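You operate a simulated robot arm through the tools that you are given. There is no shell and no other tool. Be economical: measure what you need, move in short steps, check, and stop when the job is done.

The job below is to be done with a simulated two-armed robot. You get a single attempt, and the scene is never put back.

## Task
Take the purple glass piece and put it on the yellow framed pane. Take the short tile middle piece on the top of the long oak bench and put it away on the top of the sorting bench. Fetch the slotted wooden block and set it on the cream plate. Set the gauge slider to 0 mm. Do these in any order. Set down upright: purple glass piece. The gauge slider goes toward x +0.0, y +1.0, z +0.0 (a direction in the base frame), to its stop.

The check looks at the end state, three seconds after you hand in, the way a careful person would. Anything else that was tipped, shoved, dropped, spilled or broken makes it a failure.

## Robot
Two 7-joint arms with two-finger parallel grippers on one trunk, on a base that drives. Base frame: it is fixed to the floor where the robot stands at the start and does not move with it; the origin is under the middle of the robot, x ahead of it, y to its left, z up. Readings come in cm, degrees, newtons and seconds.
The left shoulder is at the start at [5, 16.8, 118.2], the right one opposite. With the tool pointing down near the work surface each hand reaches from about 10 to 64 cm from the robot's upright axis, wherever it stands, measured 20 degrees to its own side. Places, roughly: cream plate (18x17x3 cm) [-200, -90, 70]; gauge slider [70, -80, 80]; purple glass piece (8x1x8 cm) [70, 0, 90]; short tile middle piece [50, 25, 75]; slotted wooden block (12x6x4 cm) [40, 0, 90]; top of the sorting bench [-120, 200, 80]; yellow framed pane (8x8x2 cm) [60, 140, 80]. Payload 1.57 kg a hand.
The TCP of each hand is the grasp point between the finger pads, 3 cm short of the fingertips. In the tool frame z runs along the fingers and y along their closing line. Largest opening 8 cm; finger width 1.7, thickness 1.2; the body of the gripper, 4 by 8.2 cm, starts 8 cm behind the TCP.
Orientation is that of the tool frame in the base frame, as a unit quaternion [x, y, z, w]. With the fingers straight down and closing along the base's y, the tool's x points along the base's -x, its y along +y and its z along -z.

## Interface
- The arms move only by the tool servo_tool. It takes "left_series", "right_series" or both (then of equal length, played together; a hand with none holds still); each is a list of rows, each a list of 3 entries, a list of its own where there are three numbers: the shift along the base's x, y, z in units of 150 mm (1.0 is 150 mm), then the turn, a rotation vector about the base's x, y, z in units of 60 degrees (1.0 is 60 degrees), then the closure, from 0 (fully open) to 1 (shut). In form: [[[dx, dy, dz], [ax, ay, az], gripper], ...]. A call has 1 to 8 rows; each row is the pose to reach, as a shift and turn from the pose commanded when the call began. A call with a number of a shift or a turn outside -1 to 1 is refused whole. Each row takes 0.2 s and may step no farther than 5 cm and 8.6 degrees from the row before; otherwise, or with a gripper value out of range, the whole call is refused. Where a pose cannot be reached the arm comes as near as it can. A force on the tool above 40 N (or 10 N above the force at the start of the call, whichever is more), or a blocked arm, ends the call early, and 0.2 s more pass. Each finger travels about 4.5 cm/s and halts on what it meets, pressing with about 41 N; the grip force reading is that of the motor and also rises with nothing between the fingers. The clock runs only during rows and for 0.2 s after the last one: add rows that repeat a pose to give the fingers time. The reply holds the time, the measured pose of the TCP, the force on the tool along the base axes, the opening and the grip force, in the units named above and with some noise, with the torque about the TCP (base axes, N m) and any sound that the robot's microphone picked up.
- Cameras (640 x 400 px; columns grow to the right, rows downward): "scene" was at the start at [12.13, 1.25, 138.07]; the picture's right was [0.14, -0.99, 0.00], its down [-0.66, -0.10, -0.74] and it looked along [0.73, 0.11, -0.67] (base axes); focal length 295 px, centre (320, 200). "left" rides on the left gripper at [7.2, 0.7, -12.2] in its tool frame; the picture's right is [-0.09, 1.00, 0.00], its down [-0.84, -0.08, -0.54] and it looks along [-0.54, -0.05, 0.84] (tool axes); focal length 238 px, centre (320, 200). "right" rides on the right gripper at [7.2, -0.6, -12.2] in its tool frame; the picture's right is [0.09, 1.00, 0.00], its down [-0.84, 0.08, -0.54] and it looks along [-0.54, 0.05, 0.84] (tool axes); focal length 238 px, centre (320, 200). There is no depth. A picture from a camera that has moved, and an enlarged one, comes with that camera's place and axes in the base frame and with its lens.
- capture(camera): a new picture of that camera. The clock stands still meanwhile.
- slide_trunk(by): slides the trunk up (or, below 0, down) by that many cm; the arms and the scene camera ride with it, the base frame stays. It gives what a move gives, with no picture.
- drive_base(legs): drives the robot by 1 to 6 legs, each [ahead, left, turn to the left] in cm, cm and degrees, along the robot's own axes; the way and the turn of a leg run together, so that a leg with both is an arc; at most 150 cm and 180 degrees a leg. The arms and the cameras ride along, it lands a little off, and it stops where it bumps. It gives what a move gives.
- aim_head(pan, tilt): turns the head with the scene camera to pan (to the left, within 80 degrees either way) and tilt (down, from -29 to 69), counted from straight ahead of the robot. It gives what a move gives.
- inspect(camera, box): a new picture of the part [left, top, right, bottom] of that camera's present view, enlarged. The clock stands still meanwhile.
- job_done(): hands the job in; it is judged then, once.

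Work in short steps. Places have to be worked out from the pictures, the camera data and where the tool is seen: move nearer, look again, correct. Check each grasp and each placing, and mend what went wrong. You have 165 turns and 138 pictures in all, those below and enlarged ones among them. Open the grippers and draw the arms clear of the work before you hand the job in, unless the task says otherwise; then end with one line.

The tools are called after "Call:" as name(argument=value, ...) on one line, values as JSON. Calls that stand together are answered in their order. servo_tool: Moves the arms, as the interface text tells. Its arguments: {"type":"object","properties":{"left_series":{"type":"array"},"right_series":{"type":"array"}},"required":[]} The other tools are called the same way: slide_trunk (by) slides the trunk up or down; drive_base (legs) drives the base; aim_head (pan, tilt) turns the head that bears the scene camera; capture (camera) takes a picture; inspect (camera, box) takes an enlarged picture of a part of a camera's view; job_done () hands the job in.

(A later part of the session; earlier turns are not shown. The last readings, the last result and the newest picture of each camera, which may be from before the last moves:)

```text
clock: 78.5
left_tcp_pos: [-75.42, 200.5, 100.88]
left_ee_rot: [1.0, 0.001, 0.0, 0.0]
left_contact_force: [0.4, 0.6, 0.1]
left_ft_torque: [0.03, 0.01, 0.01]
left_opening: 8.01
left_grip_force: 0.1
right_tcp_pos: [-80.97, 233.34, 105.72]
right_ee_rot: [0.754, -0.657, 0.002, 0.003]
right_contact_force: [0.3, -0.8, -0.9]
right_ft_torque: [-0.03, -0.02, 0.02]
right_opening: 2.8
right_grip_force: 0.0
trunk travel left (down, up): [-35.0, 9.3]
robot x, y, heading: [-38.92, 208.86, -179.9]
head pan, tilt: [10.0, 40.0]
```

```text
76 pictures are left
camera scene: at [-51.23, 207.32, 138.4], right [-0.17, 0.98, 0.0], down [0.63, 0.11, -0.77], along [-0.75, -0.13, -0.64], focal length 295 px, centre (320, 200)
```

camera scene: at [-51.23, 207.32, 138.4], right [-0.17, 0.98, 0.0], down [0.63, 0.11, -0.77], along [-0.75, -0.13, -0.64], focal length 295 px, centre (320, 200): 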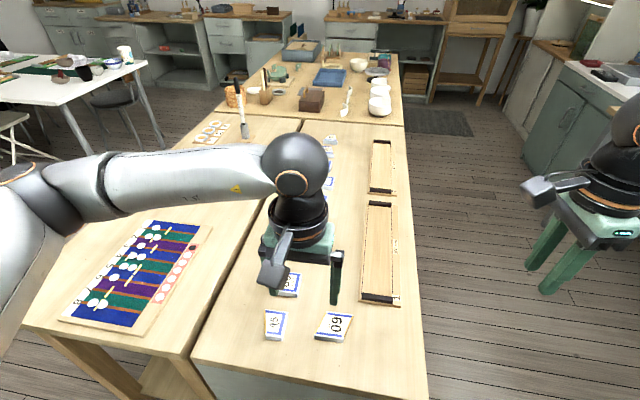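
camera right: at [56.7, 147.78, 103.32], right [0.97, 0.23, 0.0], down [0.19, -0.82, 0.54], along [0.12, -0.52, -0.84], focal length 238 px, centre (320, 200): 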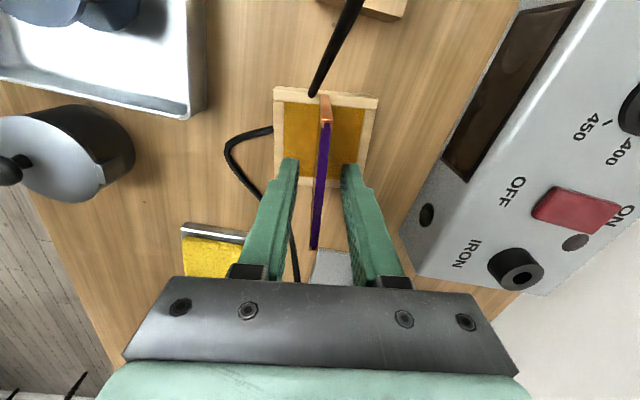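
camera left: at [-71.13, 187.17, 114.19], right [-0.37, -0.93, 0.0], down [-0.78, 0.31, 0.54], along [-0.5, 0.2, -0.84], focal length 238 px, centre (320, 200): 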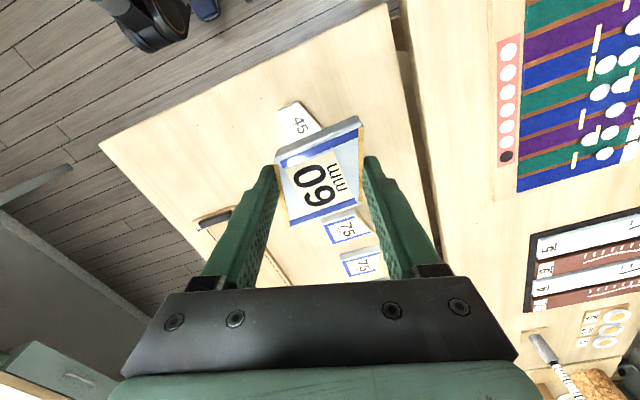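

Tile placed on the sorting bench. Now return to the wooden block: back off, turn, drive along the corridor.

Call:
drive_base(legs=[[-20, 0, 0], [0, 0, 90], [140, 0, 0], [54, 0, 0], [0, 0, 90]])

Call:
aim_head(pan=-5, tilt=45)

Call:
capture(camera="scene")

```text
clock: 97.1
left_tcp_pos: [17.23, 23.77, 100.82]
left_ee_rot: [-0.002, 1.0, 0.0, 0.001]
left_contact_force: [-0.7, 0.9, -0.9]
left_ft_torque: [-0.01, -0.01, -0.02]
left_opening: 8.01
left_grip_force: 0.0
right_tcp_pos: [22.8, -9.12, 105.66]
right_ee_rot: [0.656, 0.754, 0.004, -0.001]
right_contact_force: [0.5, -0.1, 0.0]
right_ft_torque: [-0.03, 0.02, 0.02]
right_opening: 2.81
right_grip_force: 0.0
trunk travel left (down, up): [-35.0, 9.3]
robot x, y, heading: [-19.47, 15.44, -0.1]
head pan, tilt: [10.0, 40.0]
```

```text
clock: 97.8
left_tcp_pos: [17.32, 23.77, 100.83]
left_ee_rot: [-0.001, 1.0, 0.0, 0.001]
left_contact_force: [-0.7, 0.1, -0.1]
left_ft_torque: [0.0, -0.02, 0.03]
left_opening: 8.01
left_grip_force: 0.0
right_tcp_pos: [22.79, -9.14, 105.75]
right_ee_rot: [0.656, 0.755, 0.004, -0.002]
right_contact_force: [0.2, 0.4, 0.3]
right_ft_torque: [0.0, -0.01, -0.04]
right_opening: 2.81
right_grip_force: 0.1
trunk travel left (down, up): [-35.0, 9.3]
robot x, y, heading: [-19.75, 15.44, 0.3]
head pan, tilt: [-5.0, 45.0]
```

```text
75 pictures are left
camera scene: at [-7.59, 14.84, 137.67], right [-0.09, -1.0, 0.0], down [-0.7, 0.06, -0.71], along [0.7, -0.06, -0.71], focal length 295 px, centre (320, 200)
```

scene: 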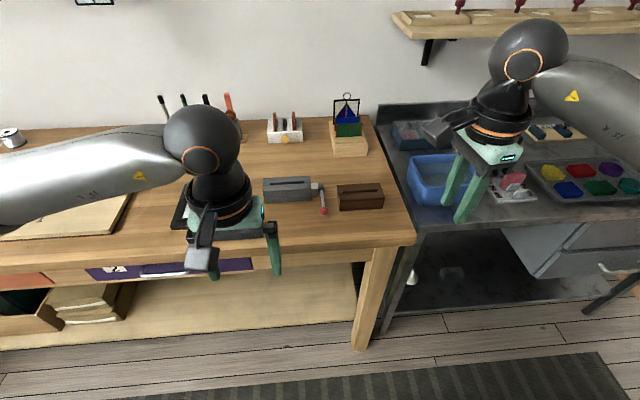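

Block at ≈[42, 0.9]. Drive ahead 14 cm and look from the right camera.

Call:
drive_base(legs=[[14, 0, 0]])

Call:
servo_tool(right_series=[[[0, 0.2, 0], [0, 0, -0.07], 0.4], [[0, 0.4, 0], [0, 0, -0.13], 0], [[0, 0.65, 0], [0, 0, -0.13], 0]])

Call:
capture(camera="right")

```text
clock: 99.2
left_tcp_pos: [31.11, 23.72, 100.7]
left_ee_rot: [-0.002, 1.0, 0.0, 0.0]
left_contact_force: [0.6, -0.1, -0.8]
left_ft_torque: [0.04, 0.03, 0.0]
left_opening: 7.99
left_grip_force: 0.0
right_tcp_pos: [36.7, -9.15, 105.55]
right_ee_rot: [0.657, 0.754, 0.001, -0.003]
right_contact_force: [1.3, 0.5, 0.6]
right_ft_torque: [-0.01, 0.02, 0.01]
right_opening: 2.79
right_grip_force: 0.0
trunk travel left (down, up): [-35.0, 9.3]
robot x, y, heading: [-5.63, 15.62, -0.1]
head pan, tilt: [-5.0, 45.0]
```

```text
clock: 100.0
left_tcp_pos: [31.2, 23.92, 100.86]
left_ee_rot: [-0.002, 1.0, 0.0, -0.001]
left_contact_force: [0.0, -0.7, 0.4]
left_ft_torque: [-0.04, 0.0, -0.02]
left_opening: 8.01
left_grip_force: 0.1
right_tcp_pos: [36.66, 0.69, 105.63]
right_ee_rot: [0.707, 0.707, 0.003, -0.002]
right_contact_force: [-0.5, 0.1, 0.7]
right_ft_torque: [0.02, -0.01, 0.02]
right_opening: 7.99
right_grip_force: 0.1
trunk travel left (down, up): [-35.0, 9.3]
robot x, y, heading: [-5.28, 15.14, -0.0]
head pan, tilt: [-5.0, 45.0]
```

```text
74 pictures are left
camera right: at [36.02, 7.66, 117.85], right [1.0, 0.09, 0.0], down [0.08, -0.84, 0.54], along [0.05, -0.53, -0.84], focal length 238 px, centre (320, 200)
```

right: 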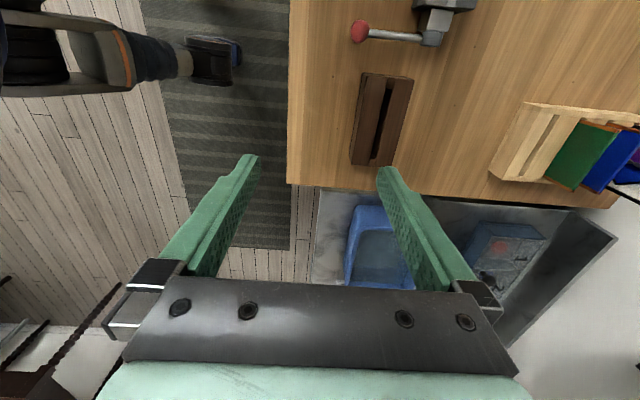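

Block centre ≈[43.8, 0.6], ~6 wide in x, yaw ≈+3°. Move above and descend to z≈94, then check.

Call:
servo_tool(right_series=[[[0.2, 0, 0], [0, 0, 0.04], 0], [[0.45, 0, -0.1], [0, 0, 0.04], 0], [[0.475, 0, -0.4], [0, 0, 0.04], 0], [[0.475, 0, -0.7], [0, 0, 0.04], 0], [[0.475, 0, -0.75], [0, 0, 0.04], 0], [[0.475, 0, -0.75], [0, 0, 0.04], 0]])

Call:
capture(camera="right")

Call:
inspect(camera="scene", box=[280, 150, 480, 310])

```text
clock: 101.4
left_tcp_pos: [31.06, 23.89, 100.9]
left_ee_rot: [-0.002, 1.0, 0.0, 0.0]
left_contact_force: [0.4, 1.0, 0.8]
left_ft_torque: [-0.02, 0.0, 0.01]
left_opening: 8.01
left_grip_force: 0.1
right_tcp_pos: [43.86, 0.56, 94.35]
right_ee_rot: [0.691, 0.722, 0.003, -0.003]
right_contact_force: [-0.8, -0.6, 0.1]
right_ft_torque: [-0.03, -0.01, 0.0]
right_opening: 7.99
right_grip_force: 0.0
trunk travel left (down, up): [-35.0, 9.3]
robot x, y, heading: [-5.75, 15.16, 0.3]
head pan, tilt: [-5.0, 45.0]
```

```text
73 pictures are left
camera right: at [42.78, 7.58, 106.56], right [0.99, 0.14, 0.0], down [0.11, -0.84, 0.54], along [0.07, -0.53, -0.84], focal length 238 px, centre (320, 200)
```

right: 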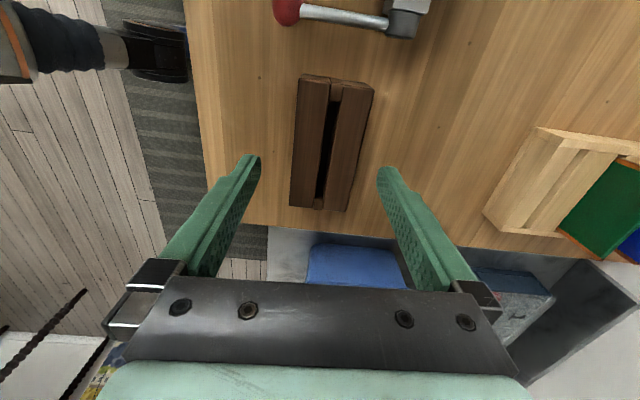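

```text
2.50 times, centred on (380, 230) of scene
camera zoom: at [6.33, 14.85, 137.67], right [-0.09, -1.0, 0.0], down [-0.7, 0.06, -0.71], along [0.7, -0.06, -0.71], focal length 738 px, centre (170, 125)
```

zoom: 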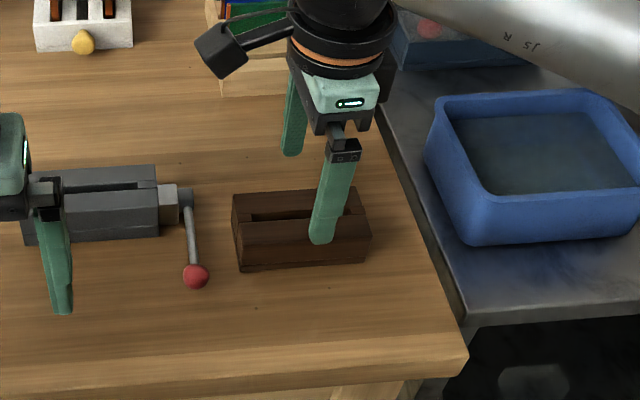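

Correct yaw by −3° and +0.4 in x, descend to z≈87.5, and close.

Call:
servo_tool(right_series=[[[0.025, -0.015, -0.15], [0, 0, -0.05], 0], [[0.025, -0.015, -0.32], [0, 0, -0.05], 0], [[0.025, -0.015, -0.455], [0, 0, -0.05], 0], [[0.025, -0.015, -0.455], [0, 0, -0.05], 0], [[0.025, -0.015, -0.455], [0, 0, -0.05], 0.5], [[0.025, -0.015, -0.455], [0, 0, -0.05], 1], [[0.025, -0.015, -0.455], [0, 0, -0.05], 1], [[0.025, -0.015, -0.455], [0, 0, -0.05], 1]])

Call:
inspect(camera="scene", box=[280, 150, 480, 310])

```text
clock: 103.2
left_tcp_pos: [31.1, 23.85, 100.94]
left_ee_rot: [-0.001, 1.0, 0.0, -0.001]
left_contact_force: [0.6, 0.0, 0.4]
left_ft_torque: [0.01, 0.02, 0.0]
left_opening: 7.99
left_grip_force: 0.1
right_tcp_pos: [44.15, 0.52, 87.64]
right_ee_rot: [0.711, 0.704, 0.003, -0.003]
right_contact_force: [0.1, -0.4, 0.2]
right_ft_torque: [0.01, 0.0, 0.02]
right_opening: 5.58
right_grip_force: 35.7
trunk travel left (down, up): [-35.0, 9.3]
robot x, y, heading: [-5.69, 15.6, 0.0]
head pan, tilt: [-5.0, 45.0]
```

```text
2.50 times, centred on (380, 230) of scene
camera zoom: at [6.34, 14.85, 137.66], right [-0.09, -1.0, 0.0], down [-0.7, 0.06, -0.71], along [0.7, -0.06, -0.71], focal length 738 px, centre (170, 125)
```

zoom: 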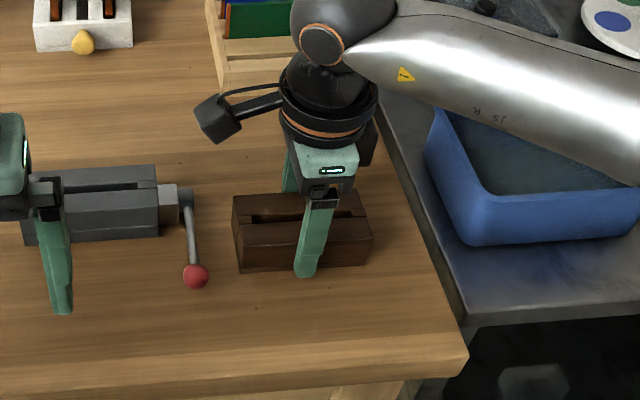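

Gripped (5.6 cm). Lift 15 cm.

Call:
servo_tool(right_series=[[[0, 0, 0.15], [0, 0, 0], 1], [[0, 0, 0.35], [0, 0, 0], 1], [[0, 0, 0.6], [0, 0, 0], 1], [[0, 0, 0.85], [0, 0, 0], 1], [[-0.1, -0.1, 1.0], [0, 0, 0], 1], [[-0.3, -0.3, 1.0], [0, 0, 0], 1]])

Call:
aim_head(pan=-45, tilt=35)

Call:
capture(camera="scene")

```text
clock: 104.6
left_tcp_pos: [31.12, 23.76, 100.89]
left_ee_rot: [-0.002, 1.0, 0.0, 0.0]
left_contact_force: [0.1, 0.6, -0.3]
left_ft_torque: [0.06, -0.03, -0.02]
left_opening: 7.98
left_grip_force: 0.0
right_tcp_pos: [39.52, -4.15, 102.67]
right_ee_rot: [0.71, 0.704, 0.004, -0.001]
right_contact_force: [-0.2, -0.2, -1.0]
right_ft_torque: [-0.01, -0.04, 0.0]
right_opening: 5.54
right_grip_force: 40.9
trunk travel left (down, up): [-35.0, 9.3]
robot x, y, heading: [-6.08, 15.54, 0.3]
head pan, tilt: [-5.0, 45.0]
```

```text
clock: 105.6
left_tcp_pos: [31.17, 23.69, 100.75]
left_ee_rot: [-0.002, 1.0, 0.0, 0.0]
left_contact_force: [0.0, -0.2, 0.3]
left_ft_torque: [-0.05, -0.02, 0.02]
left_opening: 8.02
left_grip_force: 0.0
right_tcp_pos: [39.72, -4.09, 102.78]
right_ee_rot: [0.71, 0.704, 0.003, -0.001]
right_contact_force: [0.7, 0.1, -2.3]
right_ft_torque: [0.0, 0.0, 0.02]
right_opening: 5.56
right_grip_force: 40.5
trunk travel left (down, up): [-35.0, 9.3]
robot x, y, heading: [-5.82, 15.59, 0.2]
head pan, tilt: [-45.0, 35.0]
```

```text
70 pictures are left
camera scene: at [4.48, 9.33, 139.14], right [-0.71, -0.71, 0.0], down [-0.41, 0.4, -0.82], along [0.58, -0.58, -0.57], focal length 295 px, centre (320, 200)
```

scene: 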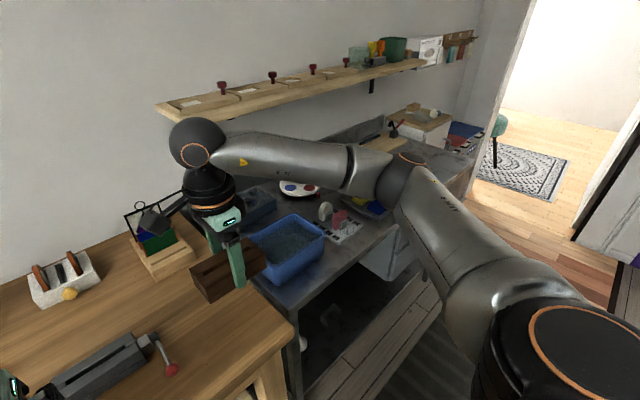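

Block is held. On the way, look at the gauge: back off 12 cm and drive right 95 cm.

Call:
drive_base(legs=[[-14, 0, 0], [0, -105, 0]])

Call:
aim_head(pan=10, tilt=35)

Call:
capture(camera="scene")

```text
clock: 112.0
left_tcp_pos: [17.08, -81.83, 100.67]
left_ee_rot: [0.0, 1.0, 0.0, -0.001]
left_contact_force: [-0.9, 0.2, 0.6]
left_ft_torque: [-0.01, -0.01, 0.0]
left_opening: 8.01
left_grip_force: 0.1
right_tcp_pos: [25.71, -109.69, 102.69]
right_ee_rot: [0.711, 0.703, 0.003, -0.002]
right_contact_force: [1.2, -0.2, -0.6]
right_ft_torque: [0.0, 0.0, -0.01]
right_opening: 5.55
right_grip_force: 41.1
trunk travel left (down, up): [-35.0, 9.3]
robot x, y, heading: [-19.56, -90.08, -0.2]
head pan, tilt: [-45.0, 35.0]
```

```text
clock: 113.2
left_tcp_pos: [17.09, -81.72, 100.8]
left_ee_rot: [0.0, 1.0, 0.0, -0.001]
left_contact_force: [0.9, 0.2, -0.3]
left_ft_torque: [0.01, 0.02, 0.0]
left_opening: 7.98
left_grip_force: 0.0
right_tcp_pos: [25.59, -109.66, 102.68]
right_ee_rot: [0.711, 0.703, 0.003, -0.002]
right_contact_force: [0.0, 0.8, -1.3]
right_ft_torque: [0.02, 0.03, 0.02]
right_opening: 5.59
right_grip_force: 41.2
trunk travel left (down, up): [-35.0, 9.3]
robot x, y, heading: [-19.41, -89.73, -0.0]
head pan, tilt: [10.0, 35.0]
```

```text
69 pictures are left
camera scene: at [-7.15, -88.38, 139.15], right [0.17, -0.99, 0.0], down [-0.57, -0.1, -0.82], along [0.81, 0.14, -0.57], focal length 295 px, centre (320, 200)
```

scene: 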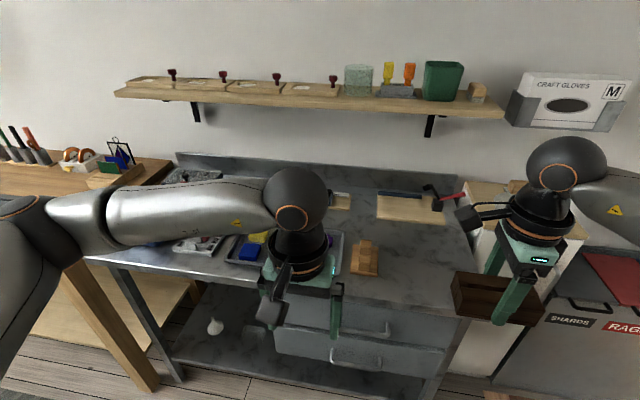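

The gauge is hidden behind the left hand. Move the left hand to the left, and look again.

Call:
servo_tool(left_series=[[[0, 0.3, 0], [0, 0, 0], 0], [[0, 0.6, 0], [0, 0, 0], 0], [[0, 0.9, 0], [0, 0, 0], 0]])

Call:
inspect(camera="scene", box=[240, 160, 480, 300])

```text
clock: 114.0
left_tcp_pos: [17.02, -67.98, 100.75]
left_ee_rot: [0.0, 1.0, 0.0, -0.001]
left_contact_force: [0.5, 0.2, 0.9]
left_ft_torque: [-0.02, -0.01, 0.0]
left_opening: 8.03
left_grip_force: 0.1
right_tcp_pos: [25.55, -109.51, 102.6]
right_ee_rot: [0.711, 0.703, 0.003, -0.001]
right_contact_force: [0.5, 0.3, -1.6]
right_ft_torque: [-0.03, -0.02, 0.02]
right_opening: 5.58
right_grip_force: 41.1
trunk travel left (down, up): [-35.0, 9.3]
robot x, y, heading: [-19.72, -90.16, -0.1]
head pan, tilt: [10.0, 35.0]
```

```text
2.67 times, centred on (360, 230) of scene
camera zoom: at [-7.18, -88.31, 139.15], right [0.17, -0.99, 0.0], down [-0.56, -0.1, -0.82], along [0.81, 0.14, -0.57], focal length 788 px, centre (213, 120)
```

zoom: 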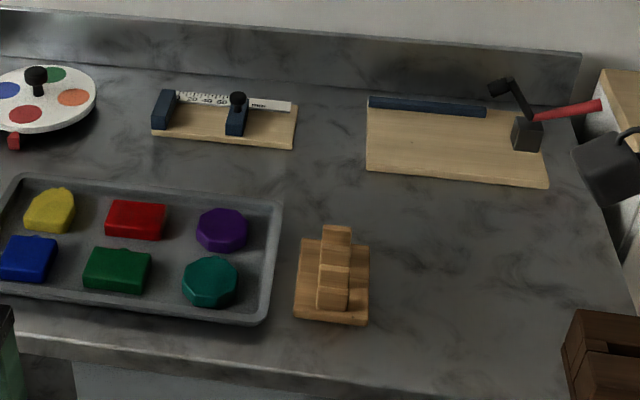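

Gauge found: slider knob at ≈[68.7, −78], fence (0 mm stop) on its +y side. Retract the block hand a bit, then drive to bring the slider into the left hand's reach.

Call:
servo_tool(right_series=[[[-0.3, 0, 0.0], [0, 0, 0], 1], [[-0.6, 0, 0.0], [0, 0, 0], 1], [[-0.8, 0, 0.0], [0, 0, 0], 1]])

Call:
drive_base(legs=[[0, -5, 0], [30, 0, 0]])

Call:
aim_head(pan=10, tilt=45)

Call:
capture(camera="scene")

Call:
capture(camera="left")

```text
clock: 114.8
left_tcp_pos: [17.04, -68.24, 100.83]
left_ee_rot: [0.0, 1.0, 0.0, 0.001]
left_contact_force: [0.7, -0.7, 0.0]
left_ft_torque: [0.02, 0.0, 0.01]
left_opening: 8.01
left_grip_force: 0.1
right_tcp_pos: [13.46, -109.71, 102.51]
right_ee_rot: [0.712, 0.702, 0.004, -0.001]
right_contact_force: [-0.1, 0.9, -1.1]
right_ft_torque: [0.02, -0.02, 0.03]
right_opening: 5.56
right_grip_force: 40.8
trunk travel left (down, up): [-35.0, 9.3]
robot x, y, heading: [-19.83, -90.02, -0.3]
head pan, tilt: [10.0, 35.0]
```

```text
clock: 117.4
left_tcp_pos: [47.09, -73.24, 100.84]
left_ee_rot: [0.0, 1.0, 0.0, 0.0]
left_contact_force: [-0.4, -0.5, -0.1]
left_ft_torque: [0.01, -0.01, 0.01]
left_opening: 7.97
left_grip_force: 0.1
right_tcp_pos: [43.59, -114.64, 102.58]
right_ee_rot: [0.712, 0.702, 0.003, -0.003]
right_contact_force: [-0.6, 0.1, -1.3]
right_ft_torque: [0.01, -0.04, -0.02]
right_opening: 5.58
right_grip_force: 41.1
trunk travel left (down, up): [-35.0, 9.3]
robot x, y, heading: [10.15, -94.67, -0.3]
head pan, tilt: [10.0, 35.0]
```

```text
clock: 118.1
left_tcp_pos: [47.06, -73.21, 100.78]
left_ee_rot: [0.001, 1.0, 0.0, 0.0]
left_contact_force: [-0.5, -0.2, -0.5]
left_ft_torque: [-0.01, 0.01, 0.01]
left_opening: 8.02
left_grip_force: 0.0
right_tcp_pos: [43.48, -114.74, 102.58]
right_ee_rot: [0.712, 0.703, 0.003, -0.002]
right_contact_force: [-0.1, 0.0, -1.7]
right_ft_torque: [-0.01, 0.04, 0.0]
right_opening: 5.58
right_grip_force: 41.1
trunk travel left (down, up): [-35.0, 9.3]
robot x, y, heading: [10.05, -94.83, 0.2]
head pan, tilt: [10.0, 45.0]
```

```text
67 pictures are left
camera scene: at [22.21, -93.48, 137.67], right [0.17, -0.99, 0.0], down [-0.7, -0.12, -0.71], along [0.7, 0.12, -0.71], focal length 295 px, centre (320, 200)
```

scene: 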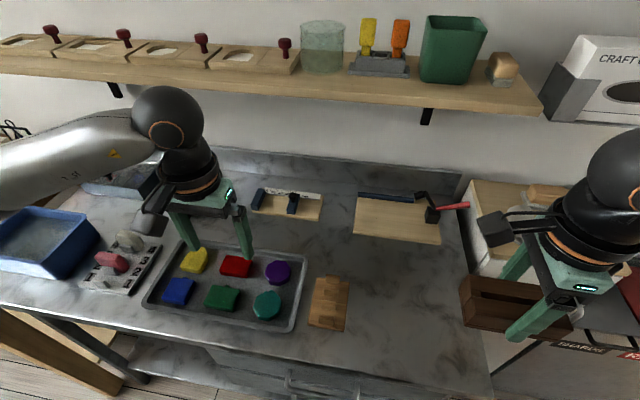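

```text
66 pictures are left
camera left: at [40.09, -72.63, 112.92], right [0.09, 1.0, 0.0], down [0.84, -0.08, 0.54], along [0.54, -0.05, -0.84], focal length 238 px, centre (320, 200)
```

left: 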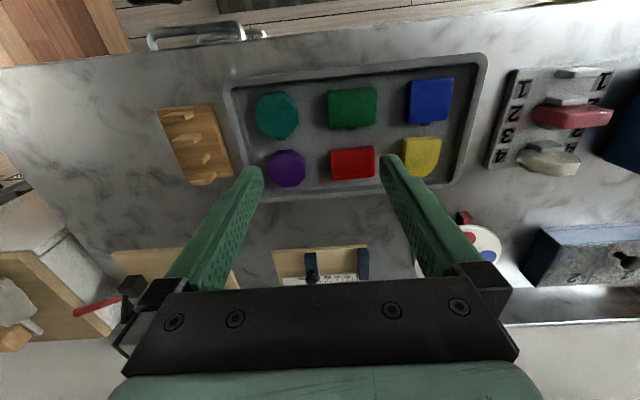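

Zoom on the gauge from the scene camera and compute exact positions.

Call:
inspect(camera="scene", box=[235, 170, 345, 240])

Call:
inspect(camera="left", box=[250, 210, 400, 300])

```text
5.71 times, centred on (290, 205) of scene
camera zoom: at [22.21, -93.48, 137.67], right [0.17, -0.99, 0.0], down [-0.7, -0.12, -0.71], along [0.7, 0.12, -0.71], focal length 1688 px, centre (491, 171)
```

zoom: 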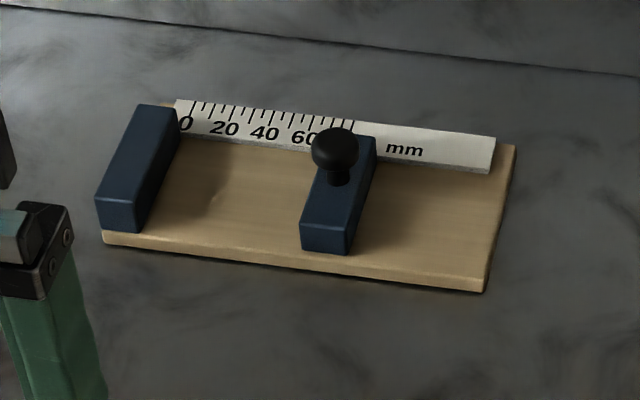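

```text
4.27 times, centred on (325, 255) of left
camera zoom: at [40.09, -72.63, 112.92], right [0.09, 1.0, 0.0], down [0.84, -0.08, 0.54], along [0.54, -0.05, -0.84], focal length 1017 px, centre (299, -35)
```

zoom: 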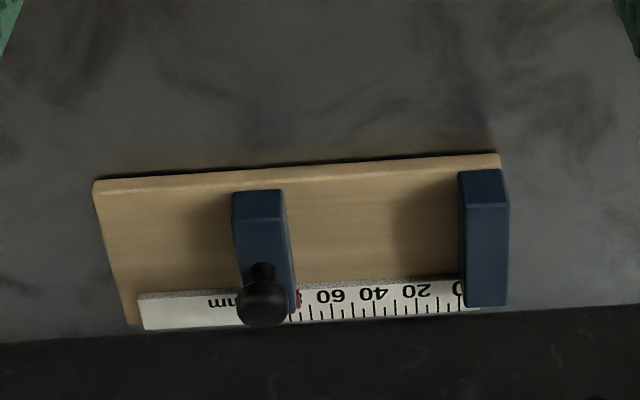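

Knob ≈[74.6, −77.4, 84.8], under the shelf edge (x≥74, z≥112). I approach with closed fingers tilted 35° forward, starting on the −y side of the knob.

Call:
servo_tool(left_series=[[[0.1, -0.1, 0], [0, -0.12, 0], 0.3], [[0.25, -0.2, 0], [0, -0.24, 0], 0.6], [[0.4, -0.3, -0.05], [0, -0.36, 0], 1], [[0.55, -0.4, -0.1], [0, -0.48, 0], 1], [[0.7, -0.5, -0.2], [0, -0.585, 0], 1], [[0.9, -0.6, -0.25], [0, -0.585, 0], 1], [[1.0, -0.62, -0.25], [0, -0.585, 0], 1], [[1.0, -0.62, -0.25], [0, -0.585, 0], 1]])

Call:
capture(camera="scene")

Call:
capture(camera="left")

```text
clock: 119.9
left_tcp_pos: [62.14, -82.56, 97.03]
left_ee_rot: [0.0, 0.954, 0.0, 0.301]
left_contact_force: [-0.1, 0.9, -0.3]
left_ft_torque: [0.03, 0.0, 0.01]
left_opening: 0.0
left_grip_force: 20.8
right_tcp_pos: [43.51, -114.59, 102.52]
right_ee_rot: [0.711, 0.703, 0.003, -0.002]
right_contact_force: [-0.2, 0.2, -1.2]
right_ft_torque: [0.01, -0.02, 0.01]
right_opening: 5.57
right_grip_force: 41.3
trunk travel left (down, up): [-35.0, 9.3]
robot x, y, heading: [10.32, -94.76, -0.0]
head pan, tilt: [10.0, 45.0]
```

```text
63 pictures are left
camera scene: at [22.21, -93.48, 137.66], right [0.17, -0.99, 0.0], down [-0.7, -0.12, -0.71], along [0.7, 0.12, -0.71], focal length 295 px, centre (320, 200)
```

scene: 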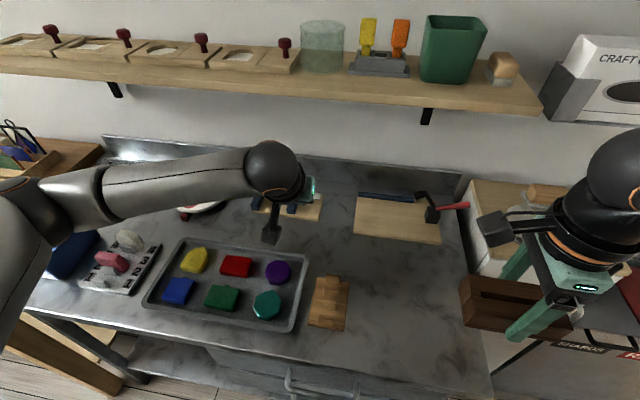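

```text
62 pictures are left
camera left: at [49.39, -81.94, 102.78], right [0.08, 1.0, 0.05], down [0.37, -0.08, 0.92], along [0.92, -0.05, -0.38], focal length 238 px, centre (320, 200)
```

left: 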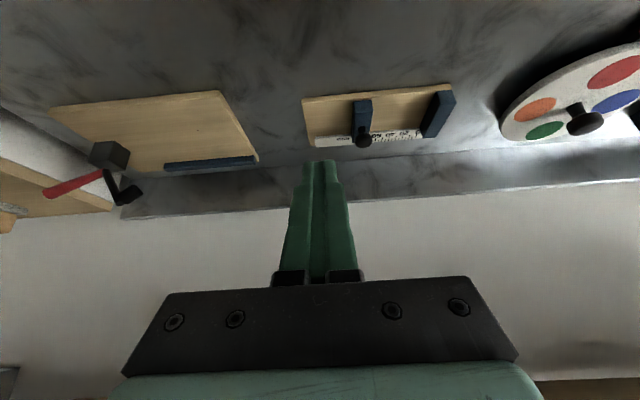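

Knob confirmed at ≈[74.8, −77.4]. Advance to just beside it, on the −y side.

Call:
servo_tool(left_series=[[[0.2, 0, -0.05], [0, 0, 0], 1], [[0.4, 0, -0.15], [0, 0, 0], 1], [[0.6, 0, -0.3], [0, 0, 0], 1], [[0.78, 0, -0.45], [0, 0, 0], 1], [[0.78, 0, -0.45], [0, 0, 0], 1]])

Call:
capture(camera="left")

Call:
inspect(camera="scene", box=[220, 130, 380, 240])

```text
clock: 121.1
left_tcp_pos: [73.73, -82.4, 90.28]
left_ee_rot: [0.0, 0.954, 0.0, 0.3]
left_contact_force: [0.3, -0.7, 0.4]
left_ft_torque: [0.01, 0.02, -0.01]
left_opening: 0.0
left_grip_force: 21.1
right_tcp_pos: [43.45, -114.71, 102.61]
right_ee_rot: [0.711, 0.703, 0.003, -0.002]
right_contact_force: [0.4, 0.4, -1.7]
right_ft_torque: [0.02, 0.04, 0.03]
right_opening: 5.56
right_grip_force: 41.7
trunk travel left (down, up): [-35.0, 9.3]
robot x, y, heading: [10.4, -94.76, -0.2]
head pan, tilt: [10.0, 45.0]
```

```text
61 pictures are left
camera left: at [61.01, -81.87, 96.09], right [0.08, 1.0, 0.05], down [0.37, -0.08, 0.92], along [0.92, -0.05, -0.38], focal length 238 px, centre (320, 200)
```

left: 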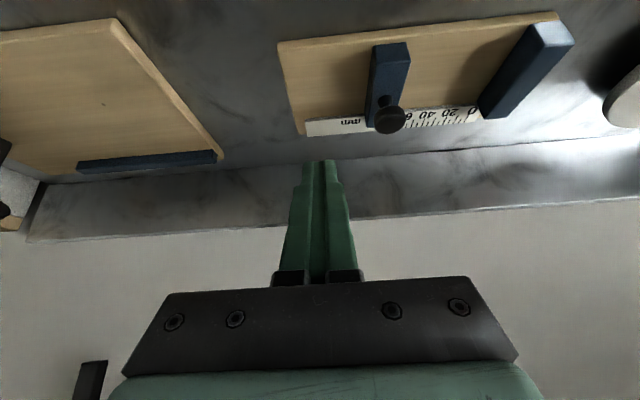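

```text
3.64 times, centred on (300, 185) of scene
camera zoom: at [22.2, -93.47, 137.67], right [0.17, -0.99, 0.0], down [-0.7, -0.12, -0.71], along [0.7, 0.12, -0.71], focal length 1074 px, centre (393, 254)
```

zoom: 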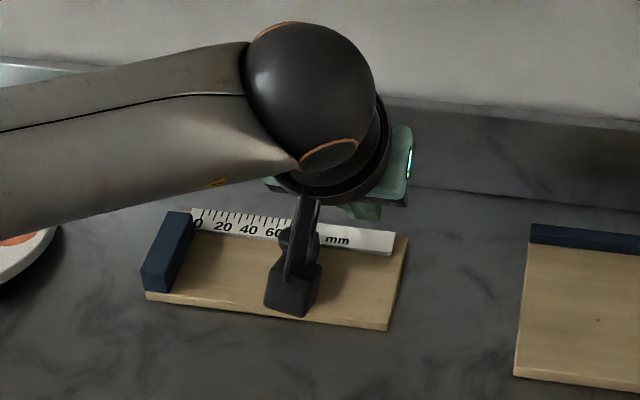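

Descend beside the knob (tip to z≈84), then push toward +y gently in steps.

Call:
servo_tool(left_series=[[[0.02, 0, -0.12], [0, 0, 0], 1], [[0.02, 0, -0.25], [0, 0, 0], 1], [[0.02, 0, -0.25], [0, 0, 0], 1]])

Call:
capture(camera="left")

```text
clock: 121.9
left_tcp_pos: [74.15, -82.5, 86.49]
left_ee_rot: [0.0, 0.953, 0.0, 0.302]
left_contact_force: [0.2, -0.9, 0.2]
left_ft_torque: [-0.03, 0.01, 0.02]
left_opening: 0.0
left_grip_force: 21.7
right_tcp_pos: [43.46, -114.72, 102.68]
right_ee_rot: [0.712, 0.702, 0.003, -0.002]
right_contact_force: [0.5, 0.1, -1.8]
right_ft_torque: [0.01, 0.04, -0.01]
right_opening: 5.56
right_grip_force: 41.0
trunk travel left (down, up): [-35.0, 9.3]
robot x, y, heading: [10.16, -94.73, -0.1]
head pan, tilt: [10.0, 45.0]
```

```text
59 pictures are left
camera left: at [61.32, -81.94, 92.33], right [0.08, 1.0, 0.05], down [0.37, -0.08, 0.92], along [0.92, -0.05, -0.38], focal length 238 px, centre (320, 200)
```

left: 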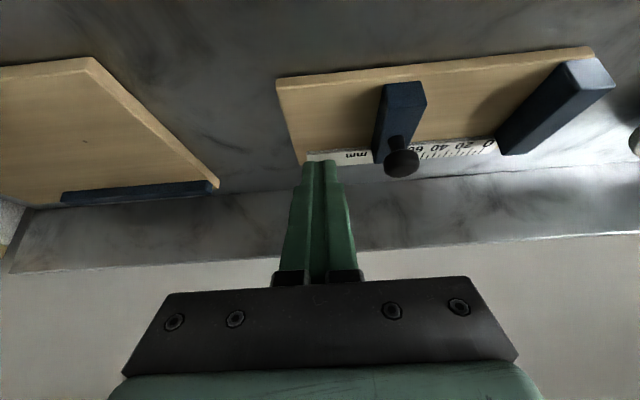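

Tips are level with the knob. Push toward +y.

Call:
servo_tool(left_series=[[[0, 0.1, 0], [0, 0, 0], 1], [[0, 0.2, 0], [0, 0, 0], 1], [[0, 0.28, 0], [0, 0, 0], 1], [[0, 0.36, 0], [0, 0, 0], 1], [[0, 0.44, 0], [0, 0, 0], 1], [[0, 0.5, 0], [0, 0, 0], 1]])

Call:
capture(camera="left")

```text
clock: 123.3
left_tcp_pos: [74.07, -75.05, 86.55]
left_ee_rot: [0.001, 0.953, 0.0, 0.302]
left_contact_force: [0.3, -0.4, 0.1]
left_ft_torque: [-0.01, -0.01, -0.03]
left_opening: 0.01
left_grip_force: 21.3
right_tcp_pos: [43.45, -114.71, 102.55]
right_ee_rot: [0.712, 0.703, 0.003, -0.001]
right_contact_force: [-0.1, 0.1, -1.6]
right_ft_torque: [-0.02, -0.01, 0.04]
right_opening: 5.57
right_grip_force: 41.1
trunk travel left (down, up): [-35.0, 9.3]
robot x, y, heading: [10.36, -95.24, -0.2]
head pan, tilt: [10.0, 45.0]
```

```text
58 pictures are left
camera left: at [61.35, -74.45, 92.31], right [0.08, 1.0, 0.05], down [0.37, -0.08, 0.92], along [0.92, -0.05, -0.38], focal length 238 px, centre (320, 200)
```

left: 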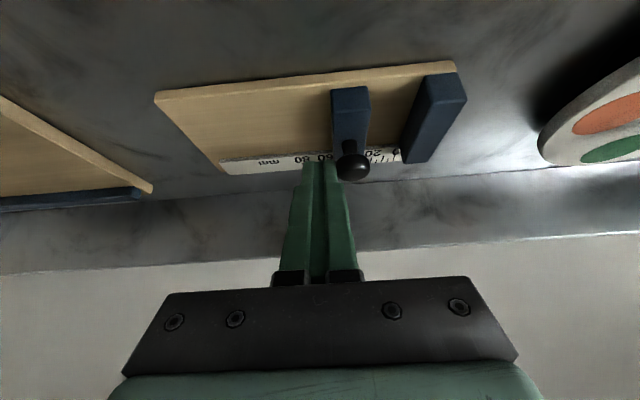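

It slides freely (~35 mm left). Continue to the stop, in fine steps so the force cutoff acts gently.

Call:
servo_tool(left_series=[[[0, 0.06, 0], [0, 0, 0], 1], [[0, 0.12, 0], [0, 0, 0], 1], [[0, 0.16, 0], [0, 0, 0], 1], [[0, 0.19, 0], [0, 0, 0], 1], [[0, 0.22, 0], [0, 0, 0], 1], [[0, 0.24, 0], [0, 0, 0], 1], [[0, 0.26, 0], [0, 0, 0], 1], [[0, 0.28, 0], [0, 0, 0], 1]])

Call:
capture(camera="left")

```text
clock: 125.1
left_tcp_pos: [74.04, -71.71, 86.58]
left_ee_rot: [0.005, 0.953, -0.005, 0.302]
left_contact_force: [0.6, -23.9, -2.9]
left_ft_torque: [-0.49, -0.01, -0.15]
left_opening: 0.0
left_grip_force: 21.3
right_tcp_pos: [43.43, -114.87, 102.53]
right_ee_rot: [0.711, 0.703, 0.004, -0.002]
right_contact_force: [0.5, 0.1, -1.4]
right_ft_torque: [0.02, 0.01, 0.01]
right_opening: 5.56
right_grip_force: 40.7
trunk travel left (down, up): [-35.0, 9.3]
robot x, y, heading: [10.23, -94.96, -0.5]
head pan, tilt: [10.0, 45.0]
```

```text
57 pictures are left
camera left: at [61.35, -70.95, 92.34], right [0.09, 0.99, 0.05], down [0.37, -0.08, 0.93], along [0.92, -0.06, -0.38], focal length 238 px, centre (320, 200)
```

left: 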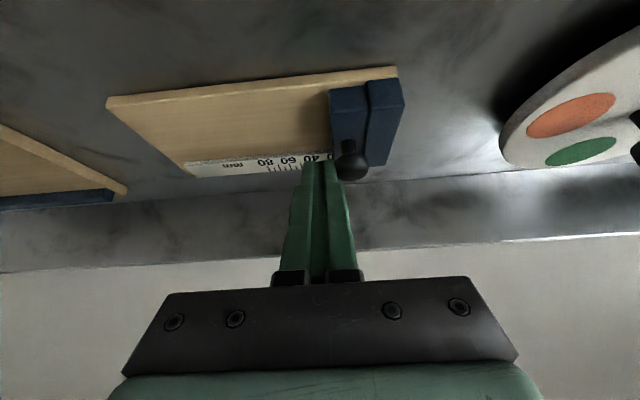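

At the stop (24 N, slider against the fence). Back the finger off toward −y, then raise and retract.

Call:
servo_tool(left_series=[[[0, -0.1, 0], [0, 0, 0], 1], [[0, -0.25, 0], [0, 0, 0], 1], [[-0.05, -0.25, 0.2], [0, 0, 0], 1], [[-0.25, -0.2, 0.4], [0, 0, 0], 1], [[-0.5, -0.1, 0.55], [0, 0, 0], 1], [[-0.75, 0, 0.7], [0, 0.1, 0], 1], [[-1.0, 0.1, 0.8], [0, 0.22, 0], 1]])

Call:
servo_tool(left_series=[[[-0.2, 0.1, 0.05], [0, 0.1, 0], 1], [[-0.4, 0.15, 0.1], [0, 0.2, 0], 1], [[-0.6, 0.2, 0.1], [0, 0.3, 0], 1], [[-0.8, 0.2, 0.1], [0, 0.36, 0], 1]])

Call:
inspect(camera="scene", box=[220, 160, 350, 240])

```text
clock: 126.7
left_tcp_pos: [59.04, -69.14, 98.54]
left_ee_rot: [0.001, 0.982, 0.0, 0.19]
left_contact_force: [-0.1, 0.3, -0.5]
left_ft_torque: [-0.01, 0.02, 0.0]
left_opening: 0.0
left_grip_force: 21.5
right_tcp_pos: [43.57, -114.69, 102.67]
right_ee_rot: [0.712, 0.702, 0.003, -0.001]
right_contact_force: [-0.1, 0.4, -1.6]
right_ft_torque: [-0.01, 0.01, -0.01]
right_opening: 5.6
right_grip_force: 40.9
trunk travel left (down, up): [-35.0, 9.3]
robot x, y, heading: [10.06, -95.2, -0.3]
head pan, tilt: [10.0, 45.0]
```

```text
clock: 127.7
left_tcp_pos: [47.07, -66.29, 99.97]
left_ee_rot: [0.0, 1.0, 0.001, 0.002]
left_contact_force: [0.6, 0.4, 0.6]
left_ft_torque: [0.01, 0.02, 0.03]
left_opening: 0.0
left_grip_force: 20.8
right_tcp_pos: [43.42, -114.6, 102.53]
right_ee_rot: [0.711, 0.703, 0.003, -0.002]
right_contact_force: [0.1, 0.3, -1.7]
right_ft_torque: [-0.01, 0.0, 0.0]
right_opening: 5.56
right_grip_force: 40.6
trunk travel left (down, up): [-35.0, 9.3]
robot x, y, heading: [10.12, -94.91, 0.2]
head pan, tilt: [10.0, 45.0]
```

```text
4.92 times, centred on (285, 200) of scene
camera zoom: at [22.19, -93.48, 137.67], right [0.17, -0.99, 0.0], down [-0.7, -0.12, -0.71], along [0.7, 0.12, -0.71], focal length 1454 px, centre (492, 200)
```

zoom: 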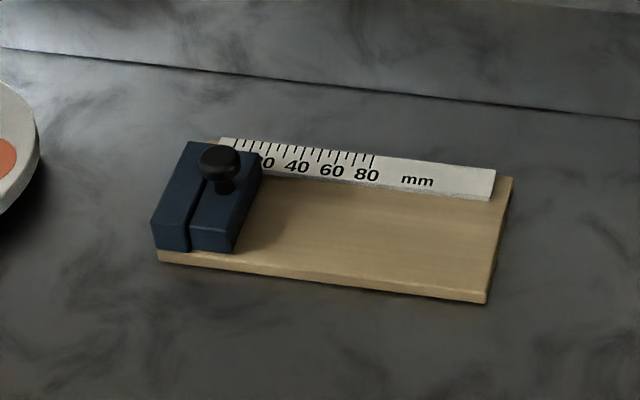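

Gauge at 0 mm. Now the plate at [−200, −90]: back off 30 cm, turn left 90°, and look left toward −x.

Call:
drive_base(legs=[[-32, 0, 0], [0, 0, 90]])

Call:
aim_head(pan=75, tilt=28)

Call:
capture(camera="scene")

```text
clock: 133.7
left_tcp_pos: [-50.36, -57.9, 100.06]
left_ee_rot: [-0.707, 0.707, 0.002, 0.001]
left_contact_force: [-0.9, 0.2, 0.4]
left_ft_torque: [0.0, -0.03, 0.0]
left_opening: 0.02
left_grip_force: 20.9
right_tcp_pos: [-2.02, -61.62, 102.72]
right_ee_rot: [0.005, 1.0, 0.001, -0.004]
right_contact_force: [-0.1, -0.3, -1.5]
right_ft_torque: [0.0, 0.01, -0.01]
right_opening: 5.57
right_grip_force: 40.4
trunk travel left (down, up): [-35.0, 9.3]
robot x, y, heading: [-21.55, -95.25, 90.0]
head pan, tilt: [10.0, 45.0]
```

```text
clock: 135.1
left_tcp_pos: [-50.5, -58.08, 100.01]
left_ee_rot: [-0.707, 0.707, 0.002, 0.002]
left_contact_force: [-0.3, 0.5, -0.1]
left_ft_torque: [0.01, 0.04, -0.01]
left_opening: 0.0
left_grip_force: 21.0
right_tcp_pos: [-2.07, -61.68, 102.54]
right_ee_rot: [0.006, 1.0, 0.001, -0.003]
right_contact_force: [0.2, 0.2, -1.4]
right_ft_torque: [-0.03, -0.01, 0.01]
right_opening: 5.57
right_grip_force: 40.8
trunk travel left (down, up): [-35.0, 9.3]
robot x, y, heading: [-21.76, -94.71, 89.8]
head pan, tilt: [75.0, 28.0]
```

```text
55 pictures are left
camera scene: at [-30.7, -88.37, 140.24], right [0.26, 0.97, 0.0], down [0.45, -0.12, -0.88], along [-0.85, 0.23, -0.47], focal length 295 px, centre (320, 200)
```

scene: 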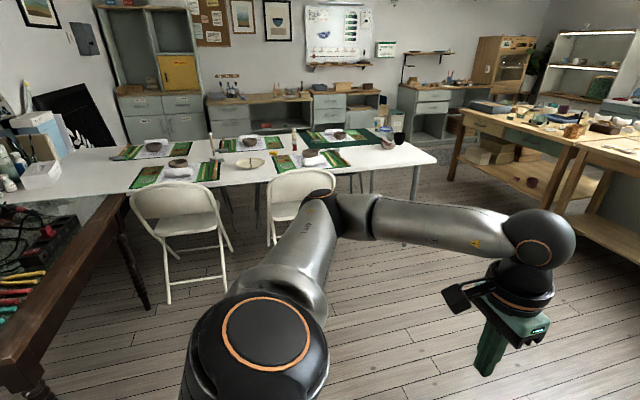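

The cream plate is on the white table at about [−210, −87], with folding chairs in front. Turn to face −x and approach 65 cm for a better look.

Call:
drive_base(legs=[[0, 0, 90], [65, 0, 0]])

Call:
aim_head(pan=0, tilt=35)

Call:
capture(camera="scene")

```text
clock: 142.5
left_tcp_pos: [-122.93, -123.86, 100.04]
left_ee_rot: [1.0, 0.002, -0.002, 0.0]
left_contact_force: [-0.1, -0.6, -1.0]
left_ft_torque: [-0.01, -0.02, -0.02]
left_opening: 0.0
left_grip_force: 21.4
right_tcp_pos: [-119.39, -75.44, 102.69]
right_ee_rot: [-0.705, 0.71, -0.002, -0.003]
right_contact_force: [0.4, 0.0, -1.9]
right_ft_torque: [0.01, -0.04, -0.02]
right_opening: 5.57
right_grip_force: 41.0
trunk travel left (down, up): [-35.0, 9.3]
robot x, y, heading: [-85.94, -95.0, -179.9]
head pan, tilt: [75.0, 28.0]
```

```text
clock: 143.9
left_tcp_pos: [-122.78, -123.86, 100.01]
left_ee_rot: [1.0, 0.002, -0.003, 0.0]
left_contact_force: [-0.4, 0.7, -0.6]
left_ft_torque: [0.01, 0.02, -0.01]
left_opening: 0.01
left_grip_force: 21.0
right_tcp_pos: [-119.43, -75.39, 102.67]
right_ee_rot: [-0.704, 0.71, -0.002, -0.003]
right_contact_force: [-0.3, 0.0, -1.6]
right_ft_torque: [-0.03, 0.01, -0.03]
right_opening: 5.59
right_grip_force: 40.8
trunk travel left (down, up): [-35.0, 9.3]
robot x, y, heading: [-86.37, -95.14, -179.8]
head pan, tilt: [0.0, 35.0]
```

```text
54 pictures are left
camera scene: at [-99.06, -95.0, 139.15], right [0.0, 1.0, 0.0], down [0.57, 0.0, -0.82], along [-0.82, 0.0, -0.57], focal length 295 px, centre (320, 200)
```

scene: 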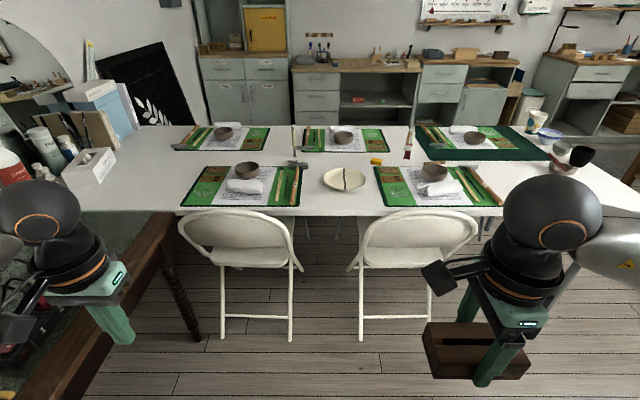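

Plate is at ≈[−208.5, −84, 74]; chair backs/feet at x≈−178. I advance 53 cm (to x≈−139) and look again for the clearance.

Call:
drive_base(legs=[[53, 3, 0]])

Call:
aim_head(pan=0, tilt=55)

Call:
capture(camera="scene")

```text
clock: 147.0
left_tcp_pos: [-175.86, -126.9, 99.94]
left_ee_rot: [1.0, 0.003, -0.003, 0.0]
left_contact_force: [0.0, 0.6, -0.2]
left_ft_torque: [0.0, -0.02, 0.02]
left_opening: 0.01
left_grip_force: 21.2
right_tcp_pos: [-172.55, -78.49, 102.57]
right_ee_rot: [-0.704, 0.71, -0.002, -0.002]
right_contact_force: [0.2, -0.3, -1.5]
right_ft_torque: [0.0, -0.03, 0.01]
right_opening: 5.56
right_grip_force: 40.5
trunk travel left (down, up): [-35.0, 9.3]
robot x, y, heading: [-139.37, -98.04, -179.9]
head pan, tilt: [0.0, 35.0]
```

```text
clock: 147.9
left_tcp_pos: [-175.87, -127.03, 99.89]
left_ee_rot: [1.0, 0.002, -0.002, -0.001]
left_contact_force: [0.8, 0.1, 0.1]
left_ft_torque: [0.03, 0.0, 0.01]
left_opening: 0.02
left_grip_force: 21.4
right_tcp_pos: [-172.52, -78.61, 102.54]
right_ee_rot: [-0.705, 0.709, -0.002, -0.002]
right_contact_force: [0.8, -0.2, -0.5]
right_ft_torque: [0.05, -0.01, -0.01]
right_opening: 5.57
right_grip_force: 40.7
trunk travel left (down, up): [-35.0, 9.3]
robot x, y, heading: [-139.35, -98.36, -179.7]
head pan, tilt: [0.0, 55.0]
```

```text
53 pictures are left
camera scene: at [-150.51, -98.13, 136.33], right [0.0, 1.0, 0.0], down [0.82, 0.0, -0.57], along [-0.57, 0.0, -0.82], focal length 295 px, centre (320, 200)
```

scene: 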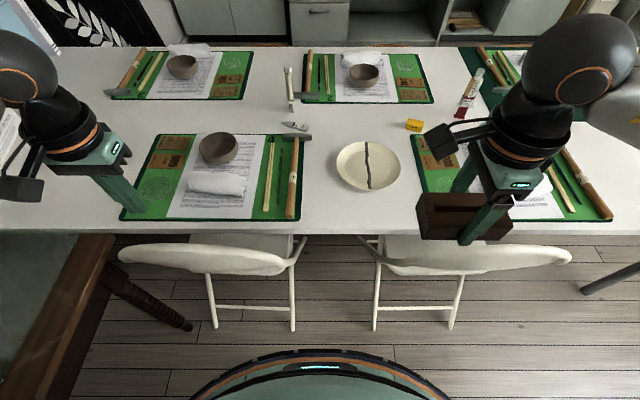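

Plate ≈[−205.3, −84.7]. The gap between the chairs is centred on y≈−91, so I shift right 7, go ahead 8 cm (front in the gap), and turn left 12° to favour the right arm's reach.

Call:
drive_base(legs=[[0, -7, 0], [8, 0, 0], [0, 0, 12]])

Call:
aim_head(pan=-10, tilt=55)

Call:
capture(camera="scene")

Call:
capture(camera="right")

```text
clock: 150.3
left_tcp_pos: [-177.05, -126.97, 99.98]
left_ee_rot: [0.994, 0.106, -0.002, -0.001]
left_contact_force: [0.2, -0.6, 0.2]
left_ft_torque: [-0.04, 0.02, 0.01]
left_opening: 0.0
left_grip_force: 21.4
right_tcp_pos: [-183.72, -78.88, 102.64]
right_ee_rot: [0.775, -0.632, 0.002, 0.003]
right_contact_force: [0.0, 0.0, -1.0]
right_ft_torque: [-0.02, 0.0, 0.0]
right_opening: 5.55
right_grip_force: 41.6
trunk travel left (down, up): [-35.0, 9.3]
robot x, y, heading: [-147.25, -90.75, -168.0]
head pan, tilt: [0.0, 55.0]
```

```text
clock: 151.0
left_tcp_pos: [-177.08, -126.98, 99.83]
left_ee_rot: [0.994, 0.106, -0.003, 0.0]
left_contact_force: [0.3, 0.1, -0.9]
left_ft_torque: [0.01, 0.01, 0.0]
left_opening: 0.01
left_grip_force: 21.5
right_tcp_pos: [-183.73, -78.87, 102.67]
right_ee_rot: [0.774, -0.633, 0.002, 0.003]
right_contact_force: [-0.1, 0.7, -1.6]
right_ft_torque: [-0.01, -0.01, 0.03]
right_opening: 5.58
right_grip_force: 41.2
trunk travel left (down, up): [-35.0, 9.3]
robot x, y, heading: [-147.28, -91.12, -168.1]
head pan, tilt: [-10.0, 55.0]
```

```text
52 pictures are left
camera scene: at [-158.42, -92.19, 136.32], right [-0.04, 1.0, 0.0], down [0.82, 0.03, -0.57], along [-0.57, -0.02, -0.82], focal length 295 px, centre (320, 200)
```

scene: 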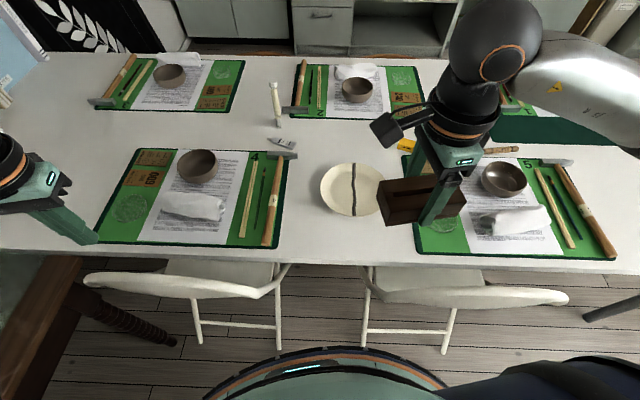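

```text
51 pictures are left
camera right: at [-181.78, -85.8, 114.75], right [-0.96, -0.29, 0.0], down [-0.24, 0.81, 0.54], along [-0.16, 0.51, -0.84], focal length 238 px, centre (320, 200)
```

right: 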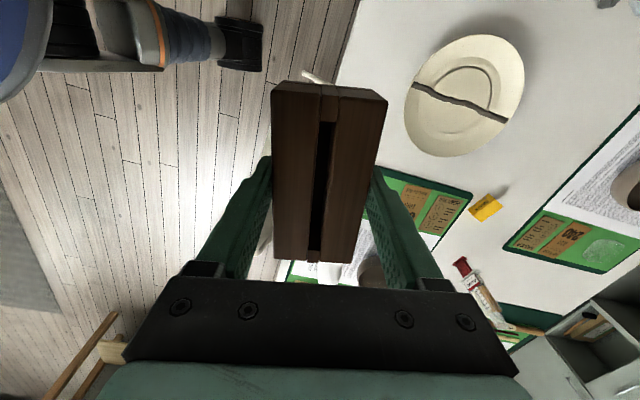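

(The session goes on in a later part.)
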